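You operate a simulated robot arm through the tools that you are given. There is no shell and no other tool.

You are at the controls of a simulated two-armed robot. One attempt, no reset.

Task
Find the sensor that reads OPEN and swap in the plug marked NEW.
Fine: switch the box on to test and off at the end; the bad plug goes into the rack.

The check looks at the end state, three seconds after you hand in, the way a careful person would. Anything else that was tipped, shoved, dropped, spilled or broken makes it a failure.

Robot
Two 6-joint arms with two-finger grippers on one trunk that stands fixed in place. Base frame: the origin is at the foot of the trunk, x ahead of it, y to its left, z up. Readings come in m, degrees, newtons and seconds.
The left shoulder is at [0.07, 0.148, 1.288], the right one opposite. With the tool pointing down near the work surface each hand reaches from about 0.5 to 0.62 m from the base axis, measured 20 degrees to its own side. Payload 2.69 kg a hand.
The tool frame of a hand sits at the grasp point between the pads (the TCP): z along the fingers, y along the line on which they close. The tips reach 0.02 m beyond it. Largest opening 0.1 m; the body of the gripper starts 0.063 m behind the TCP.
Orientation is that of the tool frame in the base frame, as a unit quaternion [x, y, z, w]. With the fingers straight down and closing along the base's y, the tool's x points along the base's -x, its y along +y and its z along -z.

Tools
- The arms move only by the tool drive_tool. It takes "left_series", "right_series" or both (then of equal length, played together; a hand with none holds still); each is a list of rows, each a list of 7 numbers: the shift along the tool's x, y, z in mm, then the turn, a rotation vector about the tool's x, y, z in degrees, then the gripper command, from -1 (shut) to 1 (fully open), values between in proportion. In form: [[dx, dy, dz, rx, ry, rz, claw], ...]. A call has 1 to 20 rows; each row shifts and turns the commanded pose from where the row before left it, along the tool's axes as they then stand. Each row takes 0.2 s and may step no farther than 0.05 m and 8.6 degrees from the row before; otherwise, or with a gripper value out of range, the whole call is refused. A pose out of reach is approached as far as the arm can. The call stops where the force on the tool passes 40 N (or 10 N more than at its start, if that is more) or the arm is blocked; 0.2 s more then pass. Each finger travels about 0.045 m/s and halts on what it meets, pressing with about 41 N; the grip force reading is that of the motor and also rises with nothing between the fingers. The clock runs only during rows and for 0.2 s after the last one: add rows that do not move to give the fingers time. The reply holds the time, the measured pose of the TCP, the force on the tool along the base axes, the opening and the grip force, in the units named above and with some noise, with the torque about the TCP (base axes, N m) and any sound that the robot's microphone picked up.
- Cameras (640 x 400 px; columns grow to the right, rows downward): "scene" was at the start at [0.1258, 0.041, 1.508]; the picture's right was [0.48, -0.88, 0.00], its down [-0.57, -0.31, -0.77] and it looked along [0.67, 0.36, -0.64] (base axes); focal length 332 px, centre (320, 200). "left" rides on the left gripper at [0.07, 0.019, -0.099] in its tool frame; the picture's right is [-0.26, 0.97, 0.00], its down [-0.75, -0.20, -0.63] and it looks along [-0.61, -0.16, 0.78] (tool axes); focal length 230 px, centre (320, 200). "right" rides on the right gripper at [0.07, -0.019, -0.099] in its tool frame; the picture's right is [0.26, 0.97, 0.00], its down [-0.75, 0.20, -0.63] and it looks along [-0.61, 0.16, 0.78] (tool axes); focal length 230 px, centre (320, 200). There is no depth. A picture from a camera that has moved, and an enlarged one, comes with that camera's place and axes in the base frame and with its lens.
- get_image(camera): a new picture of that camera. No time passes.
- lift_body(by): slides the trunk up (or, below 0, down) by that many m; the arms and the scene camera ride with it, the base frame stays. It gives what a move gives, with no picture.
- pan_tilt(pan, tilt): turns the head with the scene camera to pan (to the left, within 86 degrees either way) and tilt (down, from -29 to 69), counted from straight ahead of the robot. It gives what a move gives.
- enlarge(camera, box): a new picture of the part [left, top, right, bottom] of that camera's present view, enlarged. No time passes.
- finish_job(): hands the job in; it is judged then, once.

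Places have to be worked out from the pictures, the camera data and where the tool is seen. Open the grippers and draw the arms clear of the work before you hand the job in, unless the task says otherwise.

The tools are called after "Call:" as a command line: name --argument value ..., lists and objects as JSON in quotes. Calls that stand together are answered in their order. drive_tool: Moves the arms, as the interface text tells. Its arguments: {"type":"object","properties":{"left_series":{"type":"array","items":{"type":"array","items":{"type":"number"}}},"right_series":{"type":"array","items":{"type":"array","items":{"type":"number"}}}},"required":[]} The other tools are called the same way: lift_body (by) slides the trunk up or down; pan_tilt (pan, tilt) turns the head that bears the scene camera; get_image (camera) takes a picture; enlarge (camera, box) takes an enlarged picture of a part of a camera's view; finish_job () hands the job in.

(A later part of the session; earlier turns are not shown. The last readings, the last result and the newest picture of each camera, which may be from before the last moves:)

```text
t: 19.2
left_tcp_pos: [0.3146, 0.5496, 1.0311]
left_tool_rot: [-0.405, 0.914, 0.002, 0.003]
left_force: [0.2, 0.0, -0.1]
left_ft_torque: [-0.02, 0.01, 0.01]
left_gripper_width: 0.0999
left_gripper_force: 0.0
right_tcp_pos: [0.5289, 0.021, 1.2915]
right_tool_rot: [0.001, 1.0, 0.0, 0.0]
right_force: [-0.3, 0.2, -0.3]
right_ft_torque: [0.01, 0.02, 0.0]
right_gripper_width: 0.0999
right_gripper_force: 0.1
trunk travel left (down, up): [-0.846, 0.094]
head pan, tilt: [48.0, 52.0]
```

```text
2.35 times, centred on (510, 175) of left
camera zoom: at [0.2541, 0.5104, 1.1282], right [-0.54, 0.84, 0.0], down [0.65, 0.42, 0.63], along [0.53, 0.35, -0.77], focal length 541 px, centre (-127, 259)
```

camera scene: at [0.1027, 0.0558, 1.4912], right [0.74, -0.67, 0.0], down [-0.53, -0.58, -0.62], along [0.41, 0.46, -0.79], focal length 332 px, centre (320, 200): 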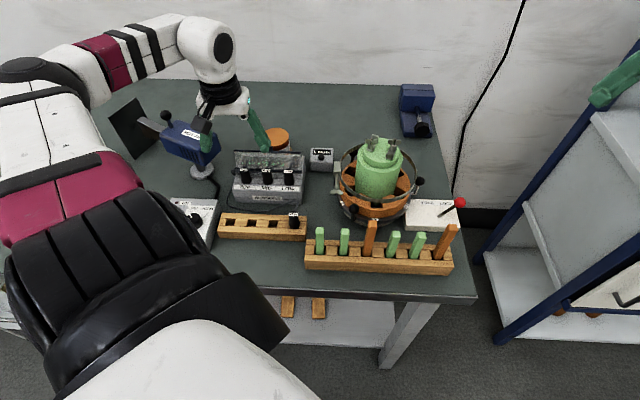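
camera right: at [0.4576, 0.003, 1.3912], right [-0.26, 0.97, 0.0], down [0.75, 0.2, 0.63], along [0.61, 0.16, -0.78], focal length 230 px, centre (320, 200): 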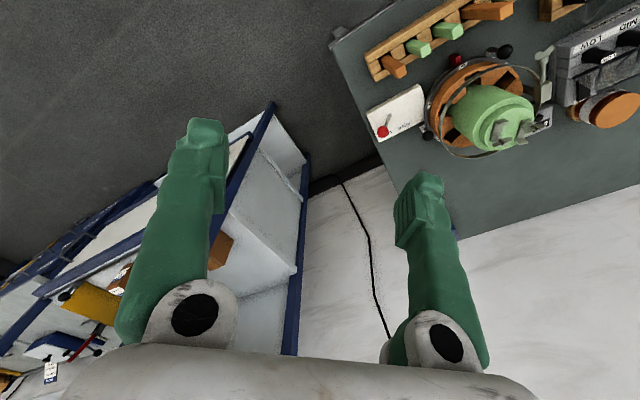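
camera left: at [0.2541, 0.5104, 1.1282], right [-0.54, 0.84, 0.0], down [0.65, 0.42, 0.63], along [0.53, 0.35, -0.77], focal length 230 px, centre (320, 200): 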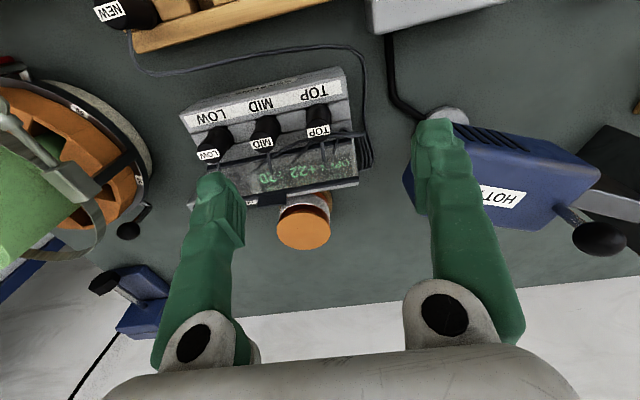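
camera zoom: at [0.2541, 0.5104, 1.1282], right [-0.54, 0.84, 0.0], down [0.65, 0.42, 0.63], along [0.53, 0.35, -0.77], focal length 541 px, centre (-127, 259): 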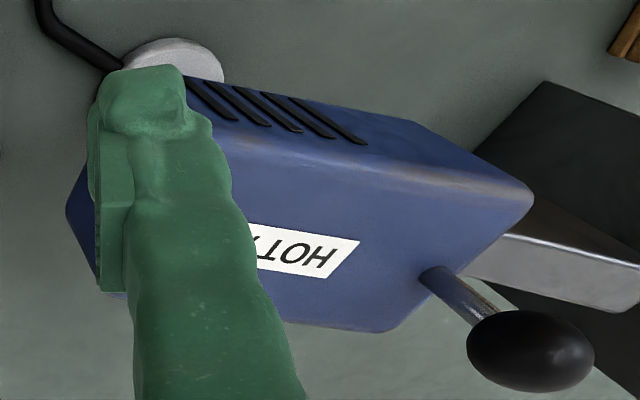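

Confirmed: OPEN +22 +20 → TOP is bad. The TOP plug axis is at about [0.318, 0.552], top at z≈0.943, and the plug row runs at exactly −45°, so I trim the yaw to 45°, narrow the opening to about 45 mm and come down to z≈0.975 to check alignment.

Call:
drive_tool --left_series '[[-5, -1, 0, 0, 0, 2.8, -0.1], [0, 0, 0, 0, 0, 0, -0.1], [0, 0, 0, 0, 0, 0, -0.1], [0, 0, 20, 0, 0, 0, -0.1], [0, 0, 18, 0, 0, 0, -0.1], [0, 0, 0, 0, 0, 0, -0.1]]'

Call:
get_image --camera "left"

Call:
enlarge --camera "scene" --box '[150, 90, 310, 220]'

```text
t: 20.6
left_tcp_pos: [0.3165, 0.5502, 0.9937]
left_tool_rot: [-0.384, 0.923, 0.002, 0.002]
left_force: [0.4, 0.2, 0.9]
left_ft_torque: [0.01, -0.01, 0.0]
left_gripper_width: 0.045
left_gripper_force: 0.0
right_tcp_pos: [0.5248, 0.0216, 1.2923]
right_tool_rot: [-0.001, 1.0, 0.0, -0.001]
right_force: [-0.1, 0.7, 0.1]
right_ft_torque: [0.0, 0.03, 0.02]
right_gripper_width: 0.0999
right_gripper_force: 0.1
trunk travel left (down, up): [-0.846, 0.094]
head pan, tilt: [48.0, 52.0]
```

```text
taken
camera left: at [0.2562, 0.5144, 1.0909], right [-0.5, 0.86, 0.0], down [0.67, 0.39, 0.63], along [0.55, 0.32, -0.77], focal length 230 px, centre (320, 200)
```

left: 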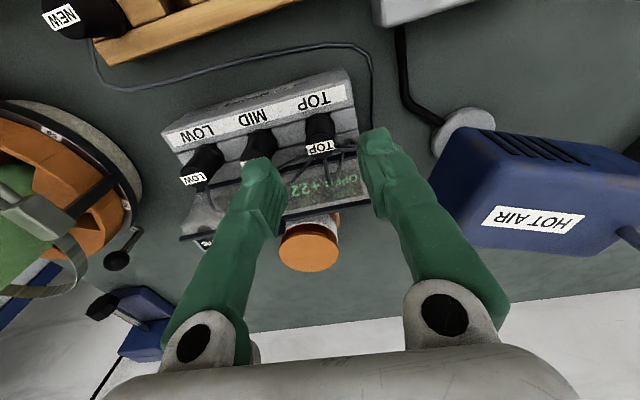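

```text
3.08 times, centred on (230, 155) of scene
camera zoom: at [0.1012, 0.0561, 1.4913], right [0.74, -0.67, 0.0], down [-0.53, -0.59, -0.62], along [0.41, 0.46, -0.79], focal length 1022 px, centre (597, 338)
```

zoom: 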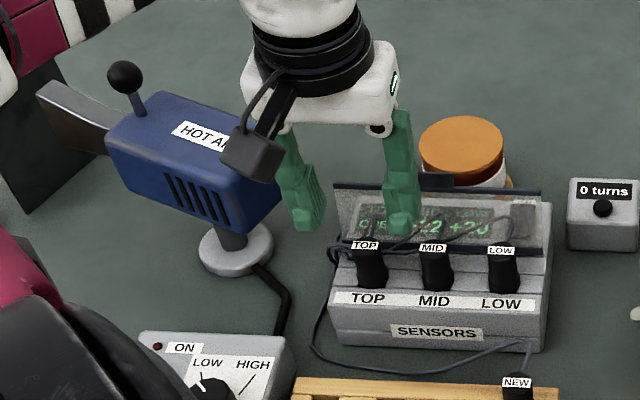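

Call:
enlarge --camera "left" --box '[260, 90, 390, 200]'

```text
3.64 times, centred on (325, 145) of left
camera zoom: at [0.2562, 0.5144, 1.0909], right [-0.5, 0.86, 0.0], down [0.67, 0.39, 0.63], along [0.55, 0.32, -0.77], focal length 837 px, centre (302, 400)
```

zoom: 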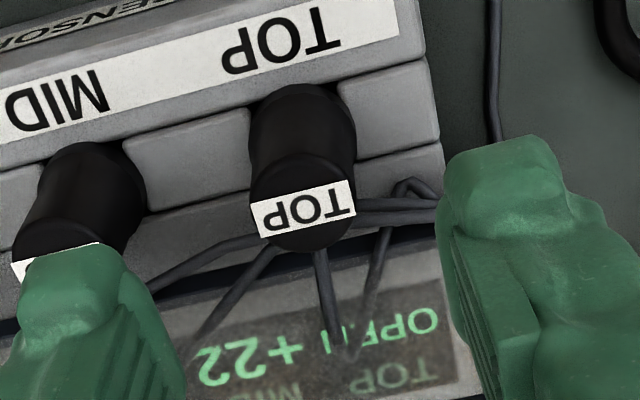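

The plug top is centred on the tool axis to within about 1 mm. I lower to TCP z≈0.930 with the fingers either side of the TOP plug.

Call:
drive_tool --left_series '[[0, 0, 20, 0, 0, 0, -0.1], [0, 0, 20, 0, 0, 0, -0.1], [0, 0, 12, 0, 0, 0, -0.1], [0, 0, 6, 0, 0, 0, -0.1], [0, 0, 5, 0, 0, 0, -0.1], [0, 0, 0, 0, 0, 0, -0.1]]'

Call:
get_image --camera "left"

Call:
enlarge --camera "scene" --box '[190, 110, 310, 220]'

```text
t: 22.0
left_tcp_pos: [0.3179, 0.5495, 0.9302]
left_tool_rot: [-0.383, 0.924, 0.001, 0.002]
left_force: [0.3, 0.2, 0.6]
left_ft_torque: [0.02, -0.01, 0.0]
left_gripper_width: 0.0451
left_gripper_force: 0.1
right_tcp_pos: [0.5264, 0.0211, 1.291]
right_tool_rot: [0.001, 1.0, 0.0, -0.001]
right_force: [-0.5, 0.0, 0.3]
right_ft_torque: [0.01, 0.0, 0.0]
right_gripper_width: 0.1004
right_gripper_force: 0.0
trunk travel left (down, up): [-0.846, 0.094]
head pan, tilt: [48.0, 52.0]
```

```text
taken
camera left: at [0.2557, 0.5135, 1.0286], right [-0.5, 0.86, 0.0], down [0.67, 0.39, 0.63], along [0.55, 0.32, -0.77], focal length 230 px, centre (320, 200)
```

left: 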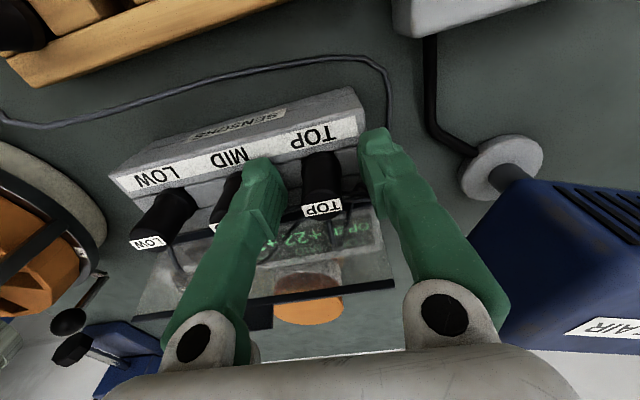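

```text
3.64 times, centred on (250, 165) of scene
camera zoom: at [0.1013, 0.0564, 1.4912], right [0.74, -0.67, 0.0], down [-0.53, -0.59, -0.62], along [0.41, 0.46, -0.79], focal length 1208 px, centre (574, 327)
```

zoom: 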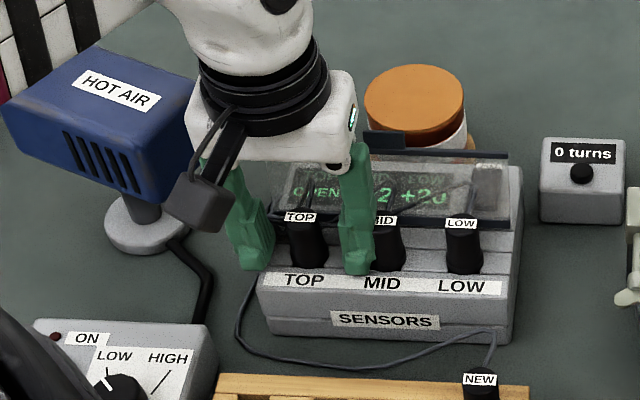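

The fingers stand either side of the TOP plug with no contact force. I close on it.

Call:
drive_tool --left_series '[[0, 0, 0, 0, 0, 0, -0.5], [0, 0, 0, 0, 0, 0, -0.7], [0, 0, 0, 0, 0, 0, -1], [0, 0, 0, 0, 0, 0, -1]]'

```text
t: 23.0
left_tcp_pos: [0.3176, 0.5488, 0.9306]
left_tool_rot: [-0.382, 0.924, 0.002, 0.003]
left_force: [0.1, 0.3, -0.5]
left_ft_torque: [0.01, 0.0, 0.0]
left_gripper_width: 0.0198
left_gripper_force: 41.8
right_tcp_pos: [0.5263, 0.0203, 1.2928]
right_tool_rot: [0.001, 1.0, 0.0, 0.0]
right_force: [0.1, -0.8, -0.2]
right_ft_torque: [0.02, 0.0, -0.03]
right_gripper_width: 0.0998
right_gripper_force: 0.0
trunk travel left (down, up): [-0.846, 0.094]
head pan, tilt: [48.0, 52.0]
```

Gripped at 19.8 mm with no side load. I pull straight up in small steps to unplug it.

Call:
drive_tool --left_series '[[0, 0, -3, 0, 0, 0, -1], [0, 0, -4, 0, 0, 0, -1], [0, 0, -5, 0, 0, 0, -1], [0, 0, -6, 0, 0, 0, -1]]'

Call:
enlarge --camera "scene" --box '[190, 110, 310, 220]'

Call:
get_image --camera "left"

```text
t: 24.0
left_tcp_pos: [0.3139, 0.5506, 0.948]
left_tool_rot: [-0.383, 0.924, 0.002, 0.002]
left_force: [0.4, 0.0, 0.1]
left_ft_torque: [0.06, -0.01, 0.02]
left_gripper_width: 0.0196
left_gripper_force: 40.8
right_tcp_pos: [0.5266, 0.0231, 1.2924]
right_tool_rot: [0.0, 1.0, -0.001, 0.0]
right_force: [-0.5, -0.4, 0.3]
right_ft_torque: [0.03, -0.03, 0.03]
right_gripper_width: 0.0999
right_gripper_force: 0.0
trunk travel left (down, up): [-0.846, 0.094]
head pan, tilt: [48.0, 52.0]
```

```text
3.64 times, centred on (250, 165) of scene
camera zoom: at [0.1013, 0.0564, 1.4912], right [0.74, -0.67, 0.0], down [-0.53, -0.59, -0.62], along [0.41, 0.46, -0.79], focal length 1208 px, centre (574, 327)
```

zoom: 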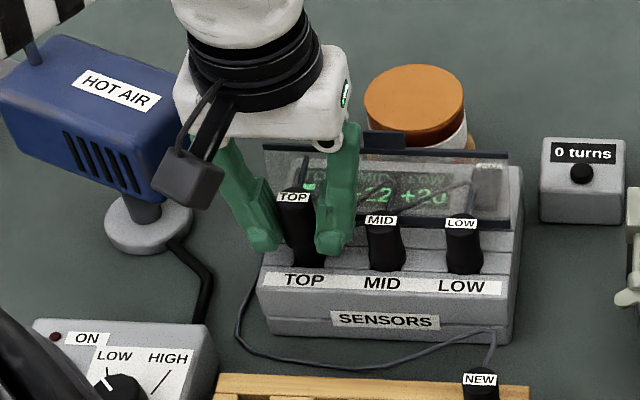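

```text
taken
camera left: at [0.2542, 0.5139, 1.0467], right [-0.5, 0.86, 0.0], down [0.67, 0.39, 0.63], along [0.55, 0.32, -0.77], focal length 230 px, centre (320, 200)
```

left: 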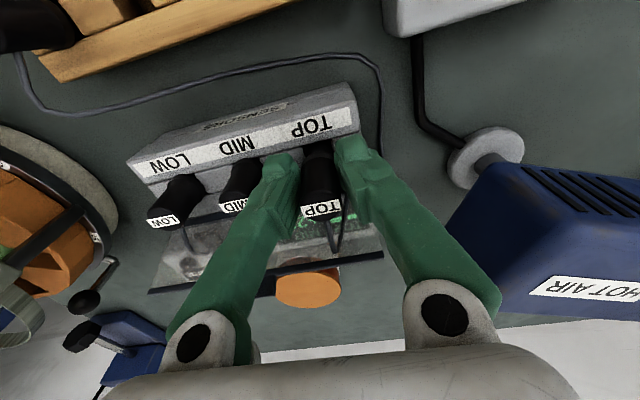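

The plug rises with the hand. I continue up another 50 mm and check that it's out and the cord follows freely.

Call:
drive_tool --left_series '[[0, 0, -10, 0, 0, 0, -1], [0, 0, -15, 0, 0, 0, -1], [0, 0, -15, 0, 0, 0, -1], [0, 0, -15, 0, 0, 0, -1], [0, 0, 0, 0, 0, 0, -1]]'

Call:
enlarge --camera "scene" --box '[180, 90, 320, 240]'

Call:
get_image --camera "left"

```text
t: 25.2
left_tcp_pos: [0.3166, 0.5511, 1.0039]
left_tool_rot: [-0.384, 0.923, 0.002, 0.001]
left_force: [0.5, 1.0, -1.2]
left_ft_torque: [-0.03, 0.02, -0.02]
left_gripper_width: 0.0195
left_gripper_force: 41.1
right_tcp_pos: [0.5274, 0.0212, 1.2914]
right_tool_rot: [0.0, 1.0, 0.0, 0.0]
right_force: [-0.9, 1.0, -0.3]
right_ft_torque: [-0.01, 0.03, -0.01]
right_gripper_width: 0.0999
right_gripper_force: 0.0
trunk travel left (down, up): [-0.846, 0.094]
head pan, tilt: [48.0, 52.0]
```

```text
2.67 times, centred on (250, 165) of scene
camera zoom: at [0.1015, 0.0565, 1.4912], right [0.74, -0.67, 0.0], down [-0.53, -0.59, -0.62], along [0.41, 0.46, -0.79], focal length 886 px, centre (507, 293)
```

zoom: 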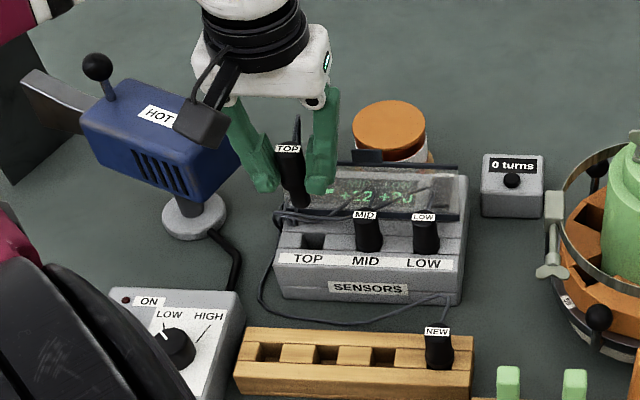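

```text
taken
camera left: at [0.2543, 0.5138, 1.1015], right [-0.5, 0.87, 0.0], down [0.67, 0.39, 0.63], along [0.55, 0.32, -0.77], focal length 230 px, centre (320, 200)
```

left: 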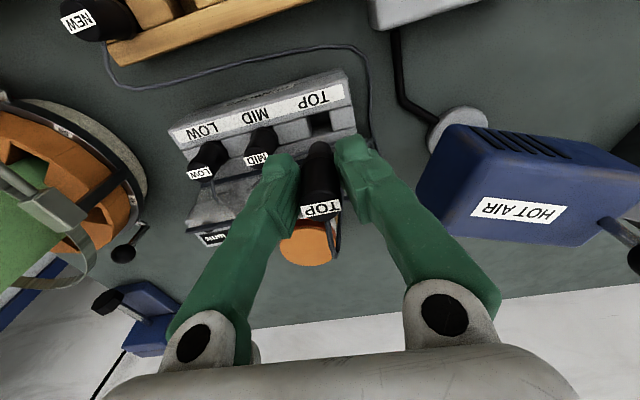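

The plug is out (its lower end is about 50 mm below the TCP). I carry it back toward the robot over the rack's third slot, near [0.257, 0.464], keeping height.

Call:
drive_tool --left_series '[[26, -5, 0, 0, 0, 0, -1], [26, -5, 0, 0, 0, 0, -1], [26, -5, 0, 0, 0, 0, -1], [26, -4, 0, 0, 0, 0, -1], [0, 0, 0, 0, 0, 0, -1]]'

Call:
get_image --camera "left"

Call:
get_image --camera "scene"

```text
t: 26.4
left_tcp_pos: [0.2566, 0.464, 1.0022]
left_tool_rot: [-0.384, 0.923, 0.001, 0.002]
left_force: [-0.4, -0.2, -0.4]
left_ft_torque: [0.02, -0.02, 0.02]
left_gripper_width: 0.0197
left_gripper_force: 40.5
right_tcp_pos: [0.5262, 0.0215, 1.2924]
right_tool_rot: [0.0, 1.0, 0.0, 0.0]
right_force: [1.1, 0.6, 0.6]
right_ft_torque: [0.0, -0.02, -0.01]
right_gripper_width: 0.1001
right_gripper_force: 0.0
trunk travel left (down, up): [-0.846, 0.094]
head pan, tilt: [48.0, 52.0]
```

```text
taken
camera left: at [0.1959, 0.4273, 1.0994], right [-0.5, 0.86, 0.0], down [0.67, 0.39, 0.63], along [0.55, 0.32, -0.77], focal length 230 px, centre (320, 200)
```

left: 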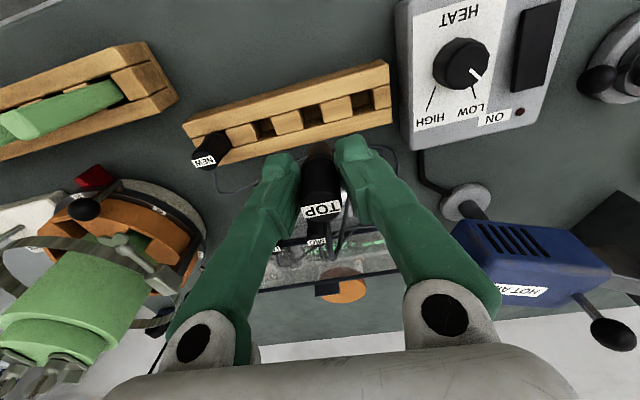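

```text
taken
camera scene: at [0.1015, 0.0566, 1.4912], right [0.74, -0.67, 0.0], down [-0.53, -0.59, -0.62], along [0.41, 0.46, -0.79], focal length 332 px, centre (320, 200)
```

scene: 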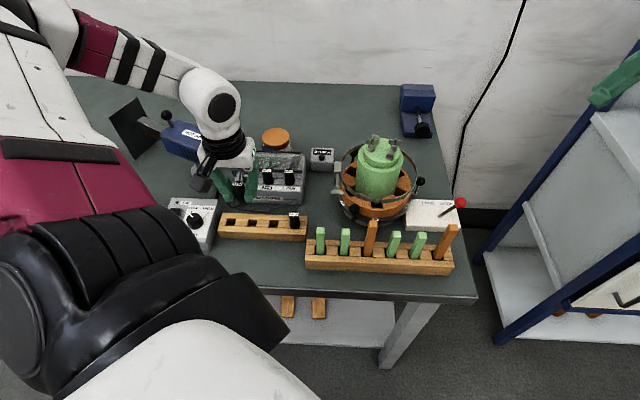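

Now I enlarge both views to locate the rack slots accurately relative to the held plug.

Call:
enlarge --camera "left" --box '[180, 50, 400, 220]'

Call:
enlarge --camera "scene" --box '[190, 140, 320, 250]'

```text
2.35 times, centred on (290, 135) of left
camera zoom: at [0.1959, 0.4273, 1.0994], right [-0.5, 0.86, 0.0], down [0.67, 0.39, 0.63], along [0.55, 0.32, -0.77], focal length 541 px, centre (391, 353)
```

zoom: 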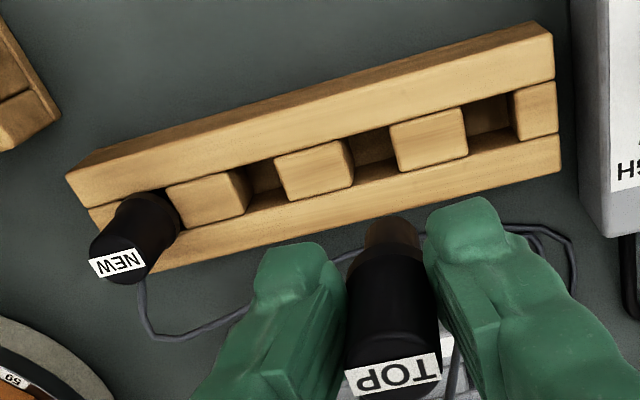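

```text
3.64 times, centred on (255, 195) of scene
camera zoom: at [0.1015, 0.0566, 1.4912], right [0.74, -0.67, 0.0], down [-0.53, -0.59, -0.62], along [0.41, 0.46, -0.79], focal length 1208 px, centre (556, 218)
```

zoom: 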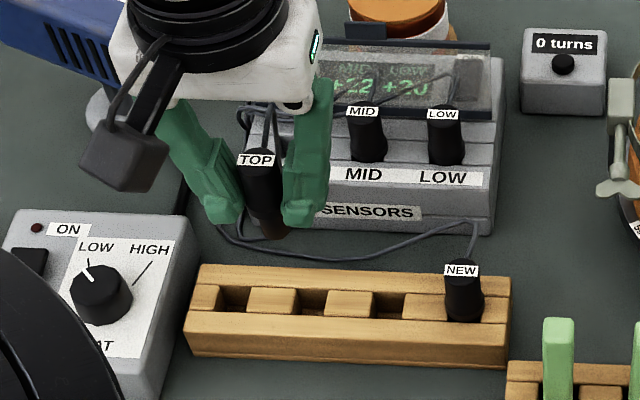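

The plug has a narrower pin at its lower end, and the slots are roughly 16–18 mm wide. I take tighter enlargements to measure the pin and slot before lowering.

Call:
enlarge --camera "left" --box '[280, 90, 400, 170]'

Call:
enlarge --camera "scene" --box '[200, 175, 310, 245]'

```text
5.00 times, centred on (340, 130) of left
camera zoom: at [0.1959, 0.4273, 1.0994], right [-0.5, 0.86, 0.0], down [0.67, 0.39, 0.63], along [0.55, 0.32, -0.77], focal length 1150 px, centre (220, 550)
```

zoom: 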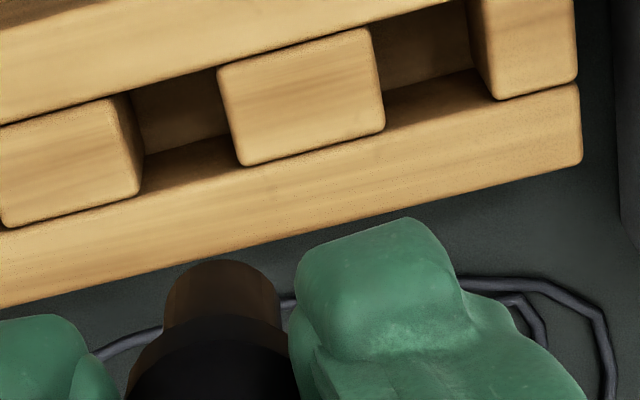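

```text
5.71 times, centred on (255, 210) of scene
camera zoom: at [0.1015, 0.0566, 1.4912], right [0.74, -0.67, 0.0], down [-0.53, -0.59, -0.62], along [0.41, 0.46, -0.79], focal length 1898 px, centre (691, 143)
```

zoom: 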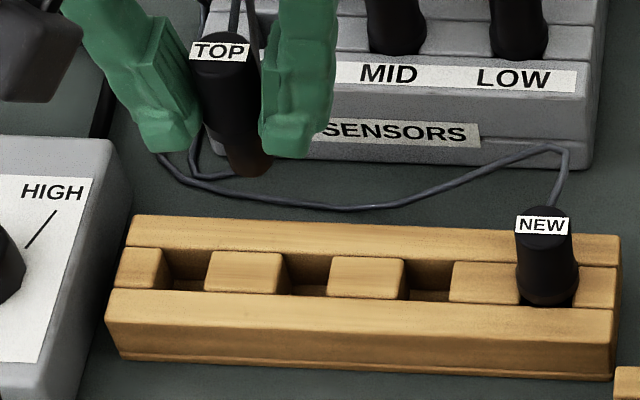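

The pin is about 15.5 mm and the slot about 18 mm, so alignment needs to be good. I shift 6 mm right and 5 mm nearer, then lower to TCP z≈0.955 so that the pin end sits just above the rack for a close comparison.

Call:
drive_tool --left_series '[[5, -6, 0, 0, 0, 0, -1], [0, 0, 20, 0, 0, 0, -1], [0, 0, 17, 0, 0, 0, -1], [0, 0, 10, 0, 0, 0, -1], [0, 0, 0, 0, 0, 0, -1]]'

Call:
enlarge --camera "left" --box '[250, 90, 400, 190]'

Call:
enlarge --camera "scene" --box '[200, 175, 310, 245]'

```text
t: 27.6
left_tcp_pos: [0.2582, 0.4563, 0.956]
left_tool_rot: [-0.382, 0.924, 0.001, 0.002]
left_force: [0.0, -0.1, -1.4]
left_ft_torque: [0.01, -0.01, 0.0]
left_gripper_width: 0.0195
left_gripper_force: 39.9
right_tcp_pos: [0.5267, 0.0216, 1.2912]
right_tool_rot: [0.0, 1.0, 0.0, 0.0]
right_force: [0.3, -0.3, -0.6]
right_ft_torque: [0.01, 0.01, -0.02]
right_gripper_width: 0.1003
right_gripper_force: 0.1
trunk travel left (down, up): [-0.846, 0.094]
head pan, tilt: [48.0, 52.0]
```

```text
4.00 times, centred on (325, 140) of left
camera zoom: at [0.1964, 0.4195, 1.054], right [-0.5, 0.87, 0.0], down [0.67, 0.39, 0.63], along [0.55, 0.32, -0.77], focal length 920 px, centre (300, 440)
```

zoom: 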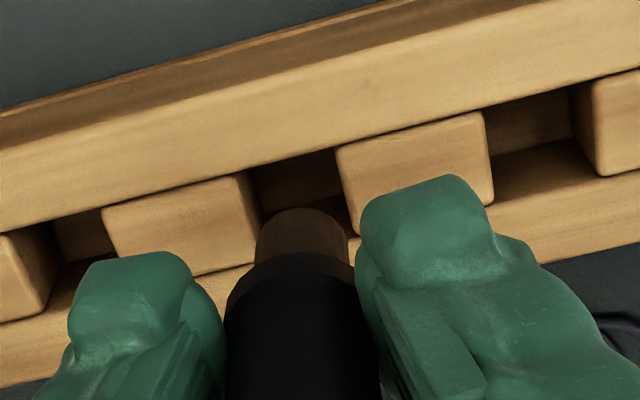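

```text
5.71 times, centred on (255, 210) of scene
camera zoom: at [0.1012, 0.0564, 1.4912], right [0.74, -0.67, 0.0], down [-0.53, -0.59, -0.62], along [0.41, 0.46, -0.79], focal length 1898 px, centre (691, 143)
```

zoom: 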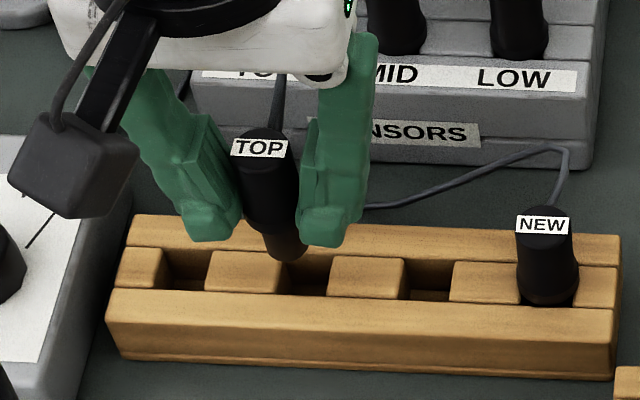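

I need finer measurements: I enlarge tightly around the pin end and slot in both views.

Call:
enlarge --camera "scene" --box '[225, 190, 285, 230]'

Call:
enlarge --camera "left" --box '[290, 110, 360, 160]'

```text
10.00 times, centred on (255, 210) of scene
camera zoom: at [0.1012, 0.0564, 1.4912], right [0.74, -0.67, 0.0], down [-0.53, -0.59, -0.62], along [0.41, 0.46, -0.79], focal length 3321 px, centre (970, 100)
```

zoom: 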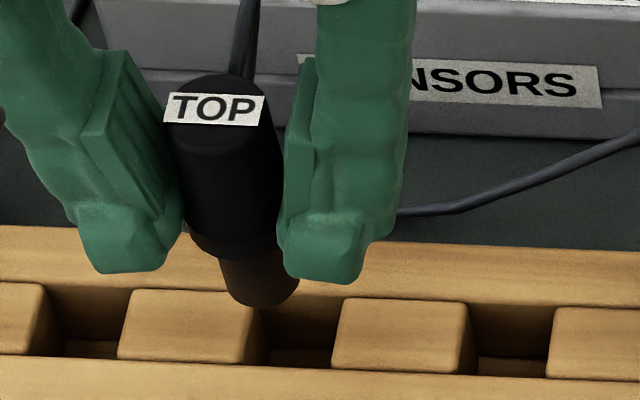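

```text
8.00 times, centred on (325, 135) of left
camera zoom: at [0.1964, 0.4195, 1.054], right [-0.5, 0.87, 0.0], down [0.67, 0.39, 0.63], along [0.55, 0.32, -0.77], focal length 1841 px, centre (280, 720)
```

zoom: 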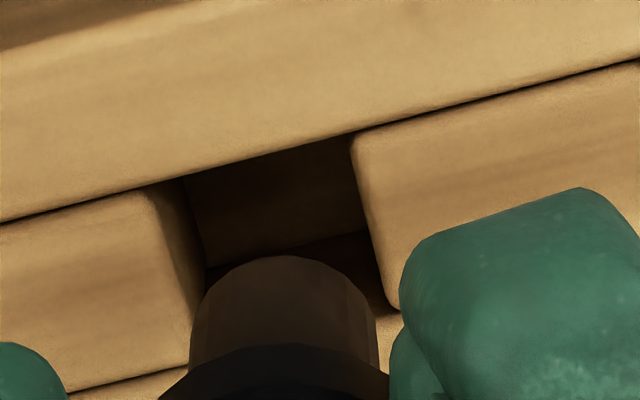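

Slot measures about 20×20 mm and the pin 15.8 mm, so there are ±2 mm to spare; the pin needs about +2 mm right and +1.5 mm forward. I apply that and lower 14 mm for one more close check.

Call:
drive_tool --left_series '[[-1.5, -2, 0, 0, 0, 0, -1], [0, 0, 7, 0, 0, 0, -1], [0, 0, 7, 0, 0, 0, -1], [0, 0, 0, 0, 0, 0, -1]]'

Call:
enlarge --camera "scene" --box '[225, 195, 285, 235]'

Call:
enlarge --camera "left" --box '[280, 90, 370, 160]'

```text
t: 28.6
left_tcp_pos: [0.2603, 0.4551, 0.9431]
left_tool_rot: [-0.384, 0.924, 0.001, 0.002]
left_force: [0.2, 0.1, 0.2]
left_ft_torque: [0.0, 0.0, 0.03]
left_gripper_width: 0.0193
left_gripper_force: 41.3
right_tcp_pos: [0.5266, 0.0215, 1.292]
right_tool_rot: [0.0, 1.0, 0.001, 0.0]
right_force: [-0.3, 0.8, 0.2]
right_ft_torque: [-0.01, -0.02, 0.0]
right_gripper_width: 0.1
right_gripper_force: 0.2
trunk travel left (down, up): [-0.846, 0.094]
head pan, tilt: [48.0, 52.0]
```

```text
10.00 times, centred on (255, 215) of scene
camera zoom: at [0.1015, 0.0564, 1.4912], right [0.74, -0.67, 0.0], down [-0.53, -0.59, -0.62], along [0.41, 0.46, -0.79], focal length 3321 px, centre (970, 50)
```

zoom: 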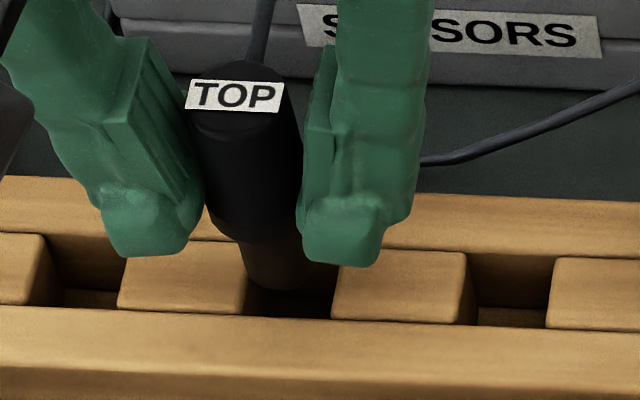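

```text
5.71 times, centred on (325, 125) of left
camera zoom: at [0.1984, 0.4189, 1.0408], right [-0.5, 0.86, 0.0], down [0.67, 0.39, 0.63], along [0.55, 0.32, -0.77], focal length 1315 px, centre (291, 629)
```

zoom: 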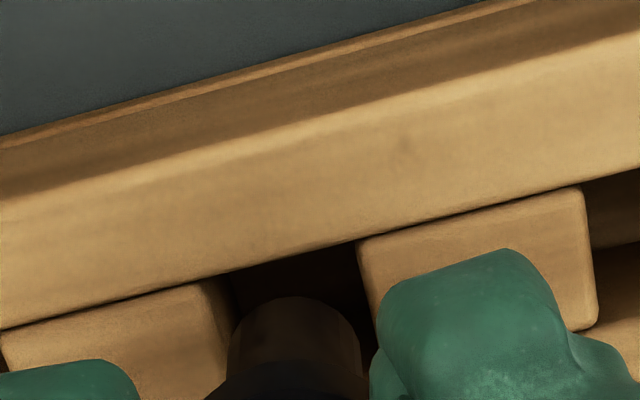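

Both views agree the pin needs about +1.2 mm forward and +0.9 mm right. I apply it and lower 14 mm in small steps, watching side forces as the pin enters the slot.

Call:
drive_tool --left_series '[[-1.2, -0.9, 0, 0, 0, 0, -1], [0, 0, 5, 0, 0, 0, -1], [0, 0, 4, 0, 0, 0, -1], [0, 0, 3, 0, 0, 0, -1], [0, 0, 2, 0, 0, 0, -1]]'

Call:
enlarge --camera "scene" --box '[225, 195, 285, 235]'

Call:
enlarge --camera "left" --box '[280, 90, 370, 160]'

```text
t: 29.8
left_tcp_pos: [0.2605, 0.4564, 0.9284]
left_tool_rot: [-0.384, 0.923, 0.001, 0.001]
left_force: [-0.1, 0.7, -0.9]
left_ft_torque: [0.0, -0.01, -0.03]
left_gripper_width: 0.0194
left_gripper_force: 40.7
right_tcp_pos: [0.5258, 0.0216, 1.2927]
right_tool_rot: [0.0, 1.0, 0.0, 0.0]
right_force: [-0.5, 0.2, -0.2]
right_ft_torque: [0.01, -0.01, 0.0]
right_gripper_width: 0.0998
right_gripper_force: 0.1
trunk travel left (down, up): [-0.846, 0.094]
head pan, tilt: [48.0, 52.0]
```

```text
10.00 times, centred on (255, 215) of scene
camera zoom: at [0.1015, 0.0566, 1.4912], right [0.74, -0.67, 0.0], down [-0.53, -0.59, -0.62], along [0.41, 0.46, -0.79], focal length 3321 px, centre (970, 50)
```

zoom: 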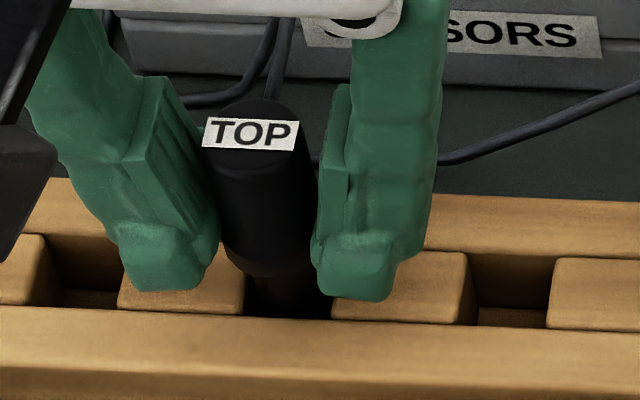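

```text
5.71 times, centred on (325, 125) of left
camera zoom: at [0.1995, 0.4194, 1.0265], right [-0.5, 0.87, 0.0], down [0.67, 0.39, 0.63], along [0.55, 0.32, -0.77], focal length 1315 px, centre (291, 629)
```

zoom: 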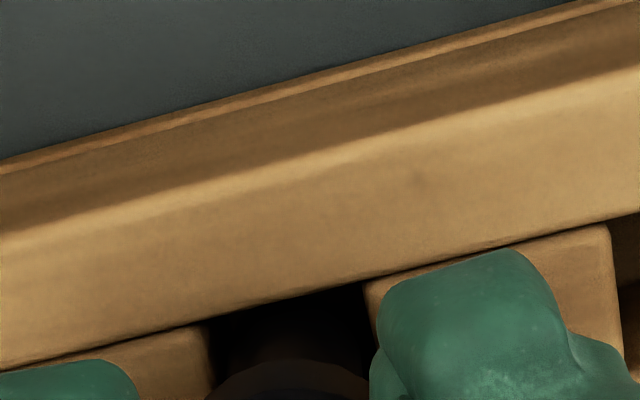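

The pin is inside the slot with no force. I keep lowering in small steps until the shoulder seats.

Call:
drive_tool --left_series '[[0, 0, 4, 0, 0, 0, -1], [0, 0, 3, 0, 0, 0, -1], [0, 0, 3, 0, 0, 0, -1], [0, 0, 2, 0, 0, 0, -1]]'

Call:
enlarge --camera "scene" --box '[225, 195, 285, 235]'

```text
t: 30.8
left_tcp_pos: [0.2608, 0.4549, 0.9177]
left_tool_rot: [-0.383, 0.924, 0.001, 0.001]
left_force: [0.2, -0.1, -0.8]
left_ft_torque: [0.03, 0.04, 0.03]
left_gripper_width: 0.0196
left_gripper_force: 40.9
right_tcp_pos: [0.526, 0.0218, 1.2917]
right_tool_rot: [0.0, 1.0, 0.0, 0.0]
right_force: [0.4, 0.2, 0.5]
right_ft_torque: [0.01, -0.01, 0.01]
right_gripper_width: 0.0998
right_gripper_force: 0.0
trunk travel left (down, up): [-0.846, 0.094]
head pan, tilt: [48.0, 52.0]
```

```text
10.00 times, centred on (255, 215) of scene
camera zoom: at [0.1014, 0.0565, 1.4912], right [0.74, -0.67, 0.0], down [-0.53, -0.59, -0.62], along [0.41, 0.46, -0.79], focal length 3321 px, centre (970, 50)
```

zoom: 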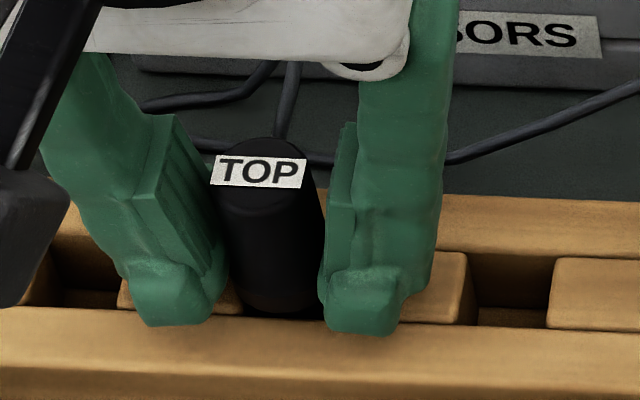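

Still free; compared with NEW the TOP label sits about 3 mm high. I lower in 1 mm steps until it seats.

Call:
drive_tool --left_series '[[0, 0, 1.5, 0, 0, 0, -1], [0, 0, 1, 0, 0, 0, -1], [0, 0, 1, 0, 0, 0, -1]]'

Call:
enlarge --camera "scene" --box '[200, 175, 310, 245]'

```text
t: 31.6
left_tcp_pos: [0.2622, 0.4562, 0.9133]
left_tool_rot: [-0.383, 0.924, 0.001, 0.003]
left_force: [0.1, -0.2, 1.7]
left_ft_torque: [0.0, -0.04, 0.02]
left_gripper_width: 0.0194
left_gripper_force: 40.9
right_tcp_pos: [0.5273, 0.0219, 1.2928]
right_tool_rot: [0.0, 1.0, 0.001, -0.001]
right_force: [1.0, -0.5, 0.2]
right_ft_torque: [-0.02, 0.0, -0.04]
right_gripper_width: 0.0999
right_gripper_force: 0.0
trunk travel left (down, up): [-0.846, 0.094]
head pan, tilt: [48.0, 52.0]
```

```text
5.71 times, centred on (255, 210) of scene
camera zoom: at [0.1012, 0.0562, 1.4913], right [0.74, -0.67, 0.0], down [-0.53, -0.59, -0.62], along [0.41, 0.46, -0.79], focal length 1898 px, centre (691, 143)
```

zoom: 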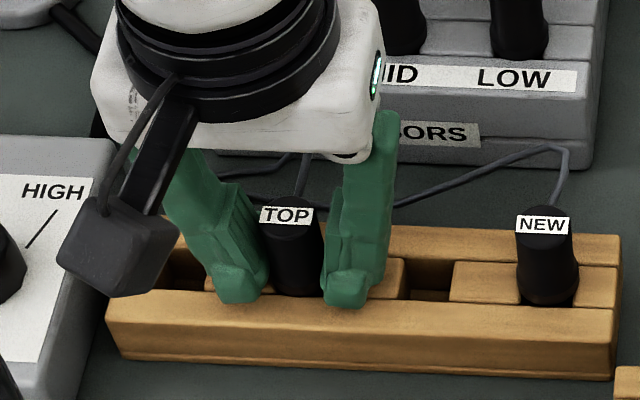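

Call:
drive_tool --left_series '[[0, 0, 1, 0, 0, 0, -1], [0, 0, 1, 0, 0, 0, -1]]'

```text
t: 32.2
left_tcp_pos: [0.2613, 0.4554, 0.9136]
left_tool_rot: [-0.383, 0.924, 0.003, 0.005]
left_force: [1.9, 5.2, 22.5]
left_ft_torque: [0.3, -0.12, 0.0]
left_gripper_width: 0.0194
left_gripper_force: 41.1
right_tcp_pos: [0.5243, 0.019, 1.2934]
right_tool_rot: [0.0, 1.0, 0.0, 0.001]
right_force: [0.3, 0.4, 0.6]
right_ft_torque: [-0.01, 0.0, -0.02]
right_gripper_width: 0.0998
right_gripper_force: 0.0
trunk travel left (down, up): [-0.846, 0.094]
head pan, tilt: [48.0, 52.0]
```

Seated (22 N upward). I relieve the pressure by 2 mm, open the fingers to about 45 mm and rise straight up.

Call:
drive_tool --left_series '[[0, 0, -2, 0, 0, 0, -1], [0, 0, 0, 0, 0, 0, -0.5], [0, 0, 0, 0, 0, 0, -0.2], [0, 0, 0, 0, 0, 0, -0.1], [0, 0, 0, 0, 0, 0, -0.1], [0, 0, -10, 0, 0, 0, -0.1], [0, 0, -25, 0, 0, 0, -0.1], [0, 0, -40, 0, 0, 0, -0.1], [0, 0, 0, 0, 0, 0, -0.1]]'

Call:
enlarge --camera "scene" --box '[200, 140, 320, 245]'

Call:
get_image --camera "left"

```text
t: 34.2
left_tcp_pos: [0.2633, 0.4561, 0.9872]
left_tool_rot: [-0.383, 0.924, 0.001, 0.0]
left_force: [-0.5, 0.1, 0.1]
left_ft_torque: [0.03, 0.04, 0.03]
left_gripper_width: 0.045
left_gripper_force: 0.0
right_tcp_pos: [0.5264, 0.0219, 1.2921]
right_tool_rot: [0.0, 1.0, -0.001, 0.001]
right_force: [-0.8, 0.2, 0.5]
right_ft_torque: [-0.03, 0.0, -0.01]
right_gripper_width: 0.1001
right_gripper_force: 0.1
trunk travel left (down, up): [-0.846, 0.094]
head pan, tilt: [48.0, 52.0]
```

```text
3.81 times, centred on (260, 192) of scene
camera zoom: at [0.1014, 0.0563, 1.4912], right [0.74, -0.67, 0.0], down [-0.53, -0.59, -0.62], along [0.41, 0.46, -0.79], focal length 1265 px, centre (549, 229)
```

zoom: 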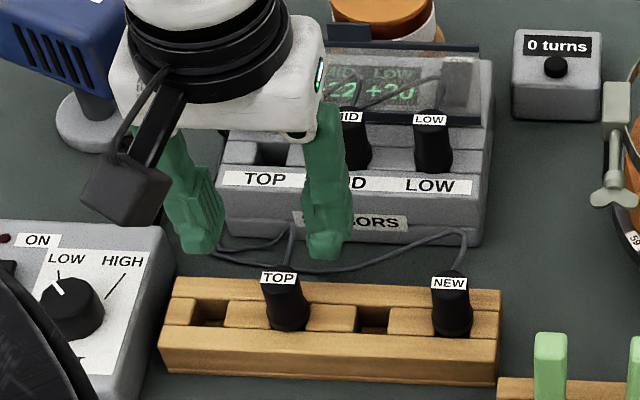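

```text
taken
camera left: at [0.2011, 0.4201, 1.0851], right [-0.5, 0.86, 0.0], down [0.67, 0.39, 0.63], along [0.55, 0.32, -0.77], focal length 230 px, centre (320, 200)
```

left: 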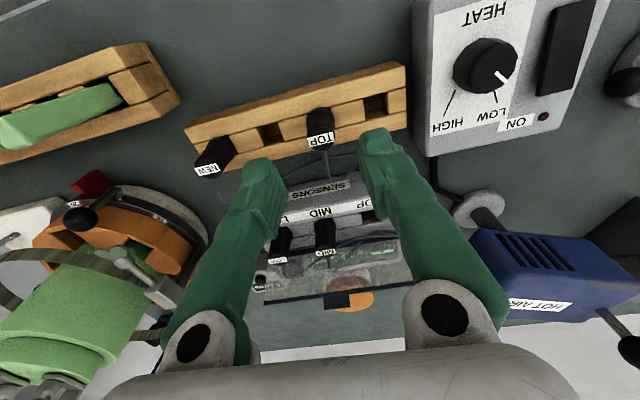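

The TOP plug stands upright in the rack next to NEW. I move 93 mm along the row (two slot pitches) to hover above the NEW plug.

Call:
drive_tool --left_series '[[0, -31, 0, 0, 0, 0, -0.1], [0, -31, 0, 0, 0, 0, -0.1], [0, -31, 0, 0, 0, 0, -0.1], [0, 0, 0, 0, 0, 0, -0.1]]'

Call:
get_image --camera "left"

Call:
enlarge --camera "left" --box '[260, 90, 390, 200]'

Call:
enlarge --camera "scene" --box '[220, 140, 360, 270]'

```text
t: 35.2
left_tcp_pos: [0.3284, 0.3906, 0.9875]
left_tool_rot: [-0.383, 0.924, 0.002, 0.002]
left_force: [-0.2, -0.4, 0.5]
left_ft_torque: [-0.03, 0.02, -0.02]
left_gripper_width: 0.045
left_gripper_force: 0.1
right_tcp_pos: [0.5257, 0.0209, 1.2911]
right_tool_rot: [0.0, 1.0, 0.0, 0.0]
right_force: [-0.4, -0.6, -0.5]
right_ft_torque: [-0.01, 0.05, -0.02]
right_gripper_width: 0.1
right_gripper_force: 0.1
trunk travel left (down, up): [-0.846, 0.094]
head pan, tilt: [48.0, 52.0]
```

```text
taken
camera left: at [0.2669, 0.3535, 1.0857], right [-0.5, 0.86, 0.0], down [0.67, 0.39, 0.63], along [0.55, 0.32, -0.77], focal length 230 px, centre (320, 200)
```

left: 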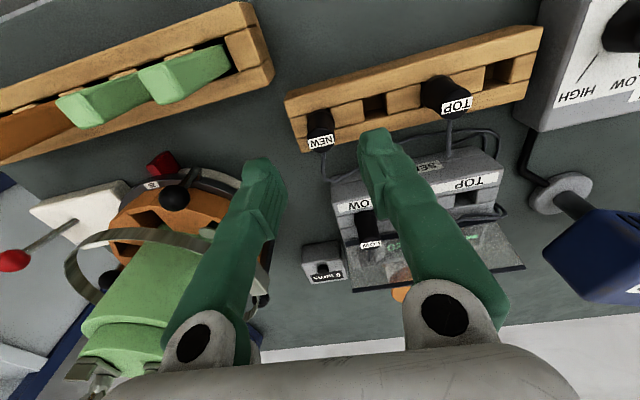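

```text
3.64 times, centred on (325, 145) of left
camera zoom: at [0.2669, 0.3535, 1.0857], right [-0.5, 0.86, 0.0], down [0.67, 0.39, 0.63], along [0.55, 0.32, -0.77], focal length 837 px, centre (302, 400)
```

zoom: 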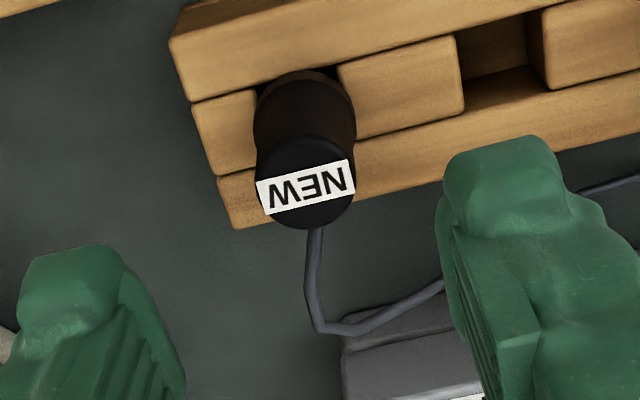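

```text
3.08 times, centred on (290, 205) of scene
camera zoom: at [0.1009, 0.0565, 1.4913], right [0.74, -0.67, 0.0], down [-0.53, -0.59, -0.62], along [0.41, 0.46, -0.79], focal length 1022 px, centre (412, 185)
```

zoom: 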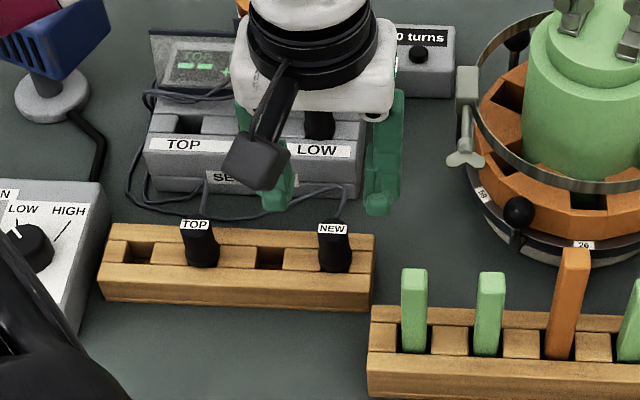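

NEW's top lies within about 1 mm of where TOP's was relative to the tool at grasp. I lower 74 mm to the same seated grasp height (TCP z≈0.9135), trimming 1 mm forward.

Call:
drive_tool --left_series '[[-1, 0, 20, 0, 0, 0, -0.1], [0, 0, 20, 0, 0, 0, -0.1], [0, 0, 15, 0, 0, 0, -0.1], [0, 0, 10, 0, 0, 0, -0.1], [0, 0, 5, 0, 0, 0, -0.1], [0, 0, 3, 0, 0, 0, -0.1], [0, 0, 0, 0, 0, 0, -0.1]]'

Call:
get_image --camera "left"

Call:
enlarge --camera "scene" --box '[220, 140, 360, 270]'

```text
t: 36.8
left_tcp_pos: [0.3264, 0.3925, 0.9155]
left_tool_rot: [-0.384, 0.923, 0.002, 0.002]
left_force: [-0.2, 0.9, -0.1]
left_ft_torque: [0.02, -0.03, 0.03]
left_gripper_width: 0.0451
left_gripper_force: 0.1
right_tcp_pos: [0.5278, 0.0221, 1.2928]
right_tool_rot: [-0.001, 1.0, 0.0, 0.0]
right_force: [0.2, 0.0, 0.3]
right_ft_torque: [0.02, -0.01, 0.01]
right_gripper_width: 0.1
right_gripper_force: 0.0
trunk travel left (down, up): [-0.846, 0.094]
head pan, tilt: [48.0, 52.0]
```

```text
taken
camera left: at [0.2659, 0.3549, 1.0126], right [-0.5, 0.87, 0.0], down [0.67, 0.39, 0.63], along [0.55, 0.32, -0.77], focal length 230 px, centre (320, 200)
```

left: 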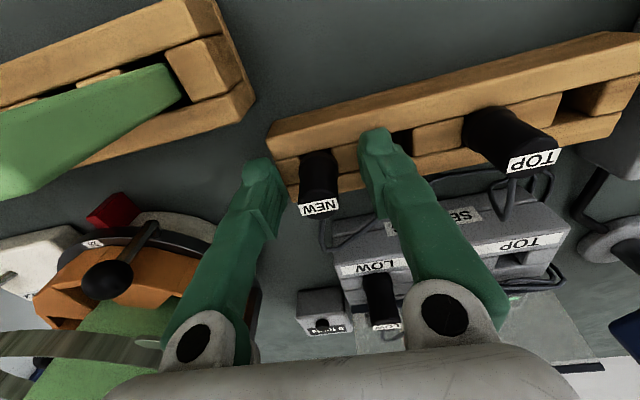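

```text
3.08 times, centred on (290, 205) of scene
camera zoom: at [0.1015, 0.0564, 1.4912], right [0.74, -0.67, 0.0], down [-0.53, -0.59, -0.62], along [0.41, 0.46, -0.79], focal length 1022 px, centre (412, 185)
```

zoom: 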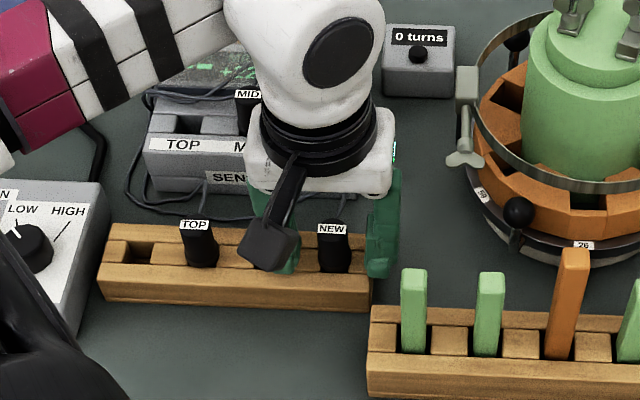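

Aligned: NEW's label sits at the same pixel as TOP's did. I close on the NEW plug.

Call:
drive_tool --left_series '[[0, 0, 1.5, 0, 0, 0, -0.5], [0, 0, 0, 0, 0, 0, -0.7], [0, 0, 0, 0, 0, 0, -1], [0, 0, 0, 0, 0, 0, -1]]'

```text
t: 37.8
left_tcp_pos: [0.3273, 0.3917, 0.9142]
left_tool_rot: [-0.384, 0.923, 0.002, 0.003]
left_force: [0.5, 0.2, -0.1]
left_ft_torque: [0.01, 0.04, 0.0]
left_gripper_width: 0.02
left_gripper_force: 40.5
right_tcp_pos: [0.5254, 0.0231, 1.2923]
right_tool_rot: [0.0, 1.0, 0.0, 0.0]
right_force: [0.6, 0.2, -0.4]
right_ft_torque: [0.03, -0.02, 0.03]
right_gripper_width: 0.1
right_gripper_force: 0.1
trunk travel left (down, up): [-0.846, 0.094]
head pan, tilt: [48.0, 52.0]
```

Gripped at 20 mm with no side load. I lift it slowly out of the rack, 90 mm in total.

Call:
drive_tool --left_series '[[0, 0, -4, 0, 0, 0, -1], [0, 0, -6, 0, 0, 0, -1], [0, 0, -10, 0, 0, 0, -1], [0, 0, -15, 0, 0, 0, -1], [0, 0, -20, 0, 0, 0, -1], [0, 0, -20, 0, 0, 0, -1], [0, 0, -15, 0, 0, 0, -1], [0, 0, 0, 0, 0, 0, -1]]'

Call:
get_image --camera "left"

Call:
enlarge --camera "scene" --box '[200, 100, 360, 250]'

```text
t: 39.6
left_tcp_pos: [0.3268, 0.3923, 1.004]
left_tool_rot: [-0.384, 0.923, 0.002, 0.002]
left_force: [0.0, -0.8, -0.8]
left_ft_torque: [-0.01, 0.03, 0.01]
left_gripper_width: 0.0194
left_gripper_force: 40.9
right_tcp_pos: [0.5274, 0.0207, 1.2919]
right_tool_rot: [-0.001, 1.0, 0.0, 0.0]
right_force: [-0.1, 0.4, 0.5]
right_ft_torque: [0.0, 0.02, -0.01]
right_gripper_width: 0.0999
right_gripper_force: 0.0
trunk travel left (down, up): [-0.846, 0.094]
head pan, tilt: [48.0, 52.0]
```

```text
taken
camera left: at [0.2652, 0.3548, 1.1017], right [-0.5, 0.86, 0.0], down [0.67, 0.39, 0.63], along [0.55, 0.32, -0.77], focal length 230 px, centre (320, 200)
```

left: 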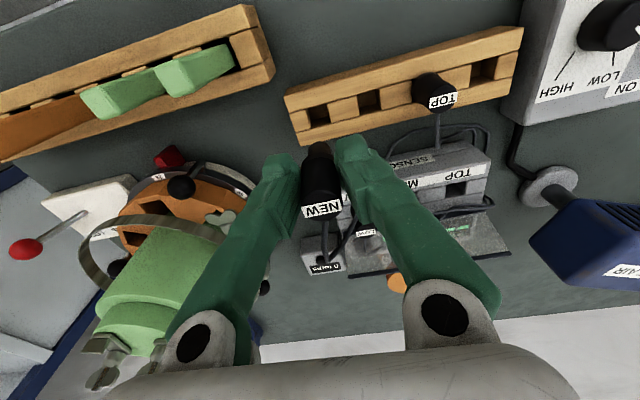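

```text
2.67 times, centred on (280, 175) of scene
camera zoom: at [0.1014, 0.0565, 1.4912], right [0.74, -0.67, 0.0], down [-0.53, -0.59, -0.62], along [0.41, 0.46, -0.79], focal length 886 px, centre (427, 267)
```

zoom: 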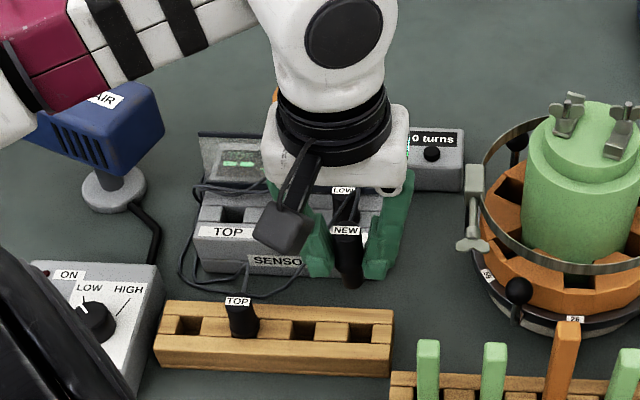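

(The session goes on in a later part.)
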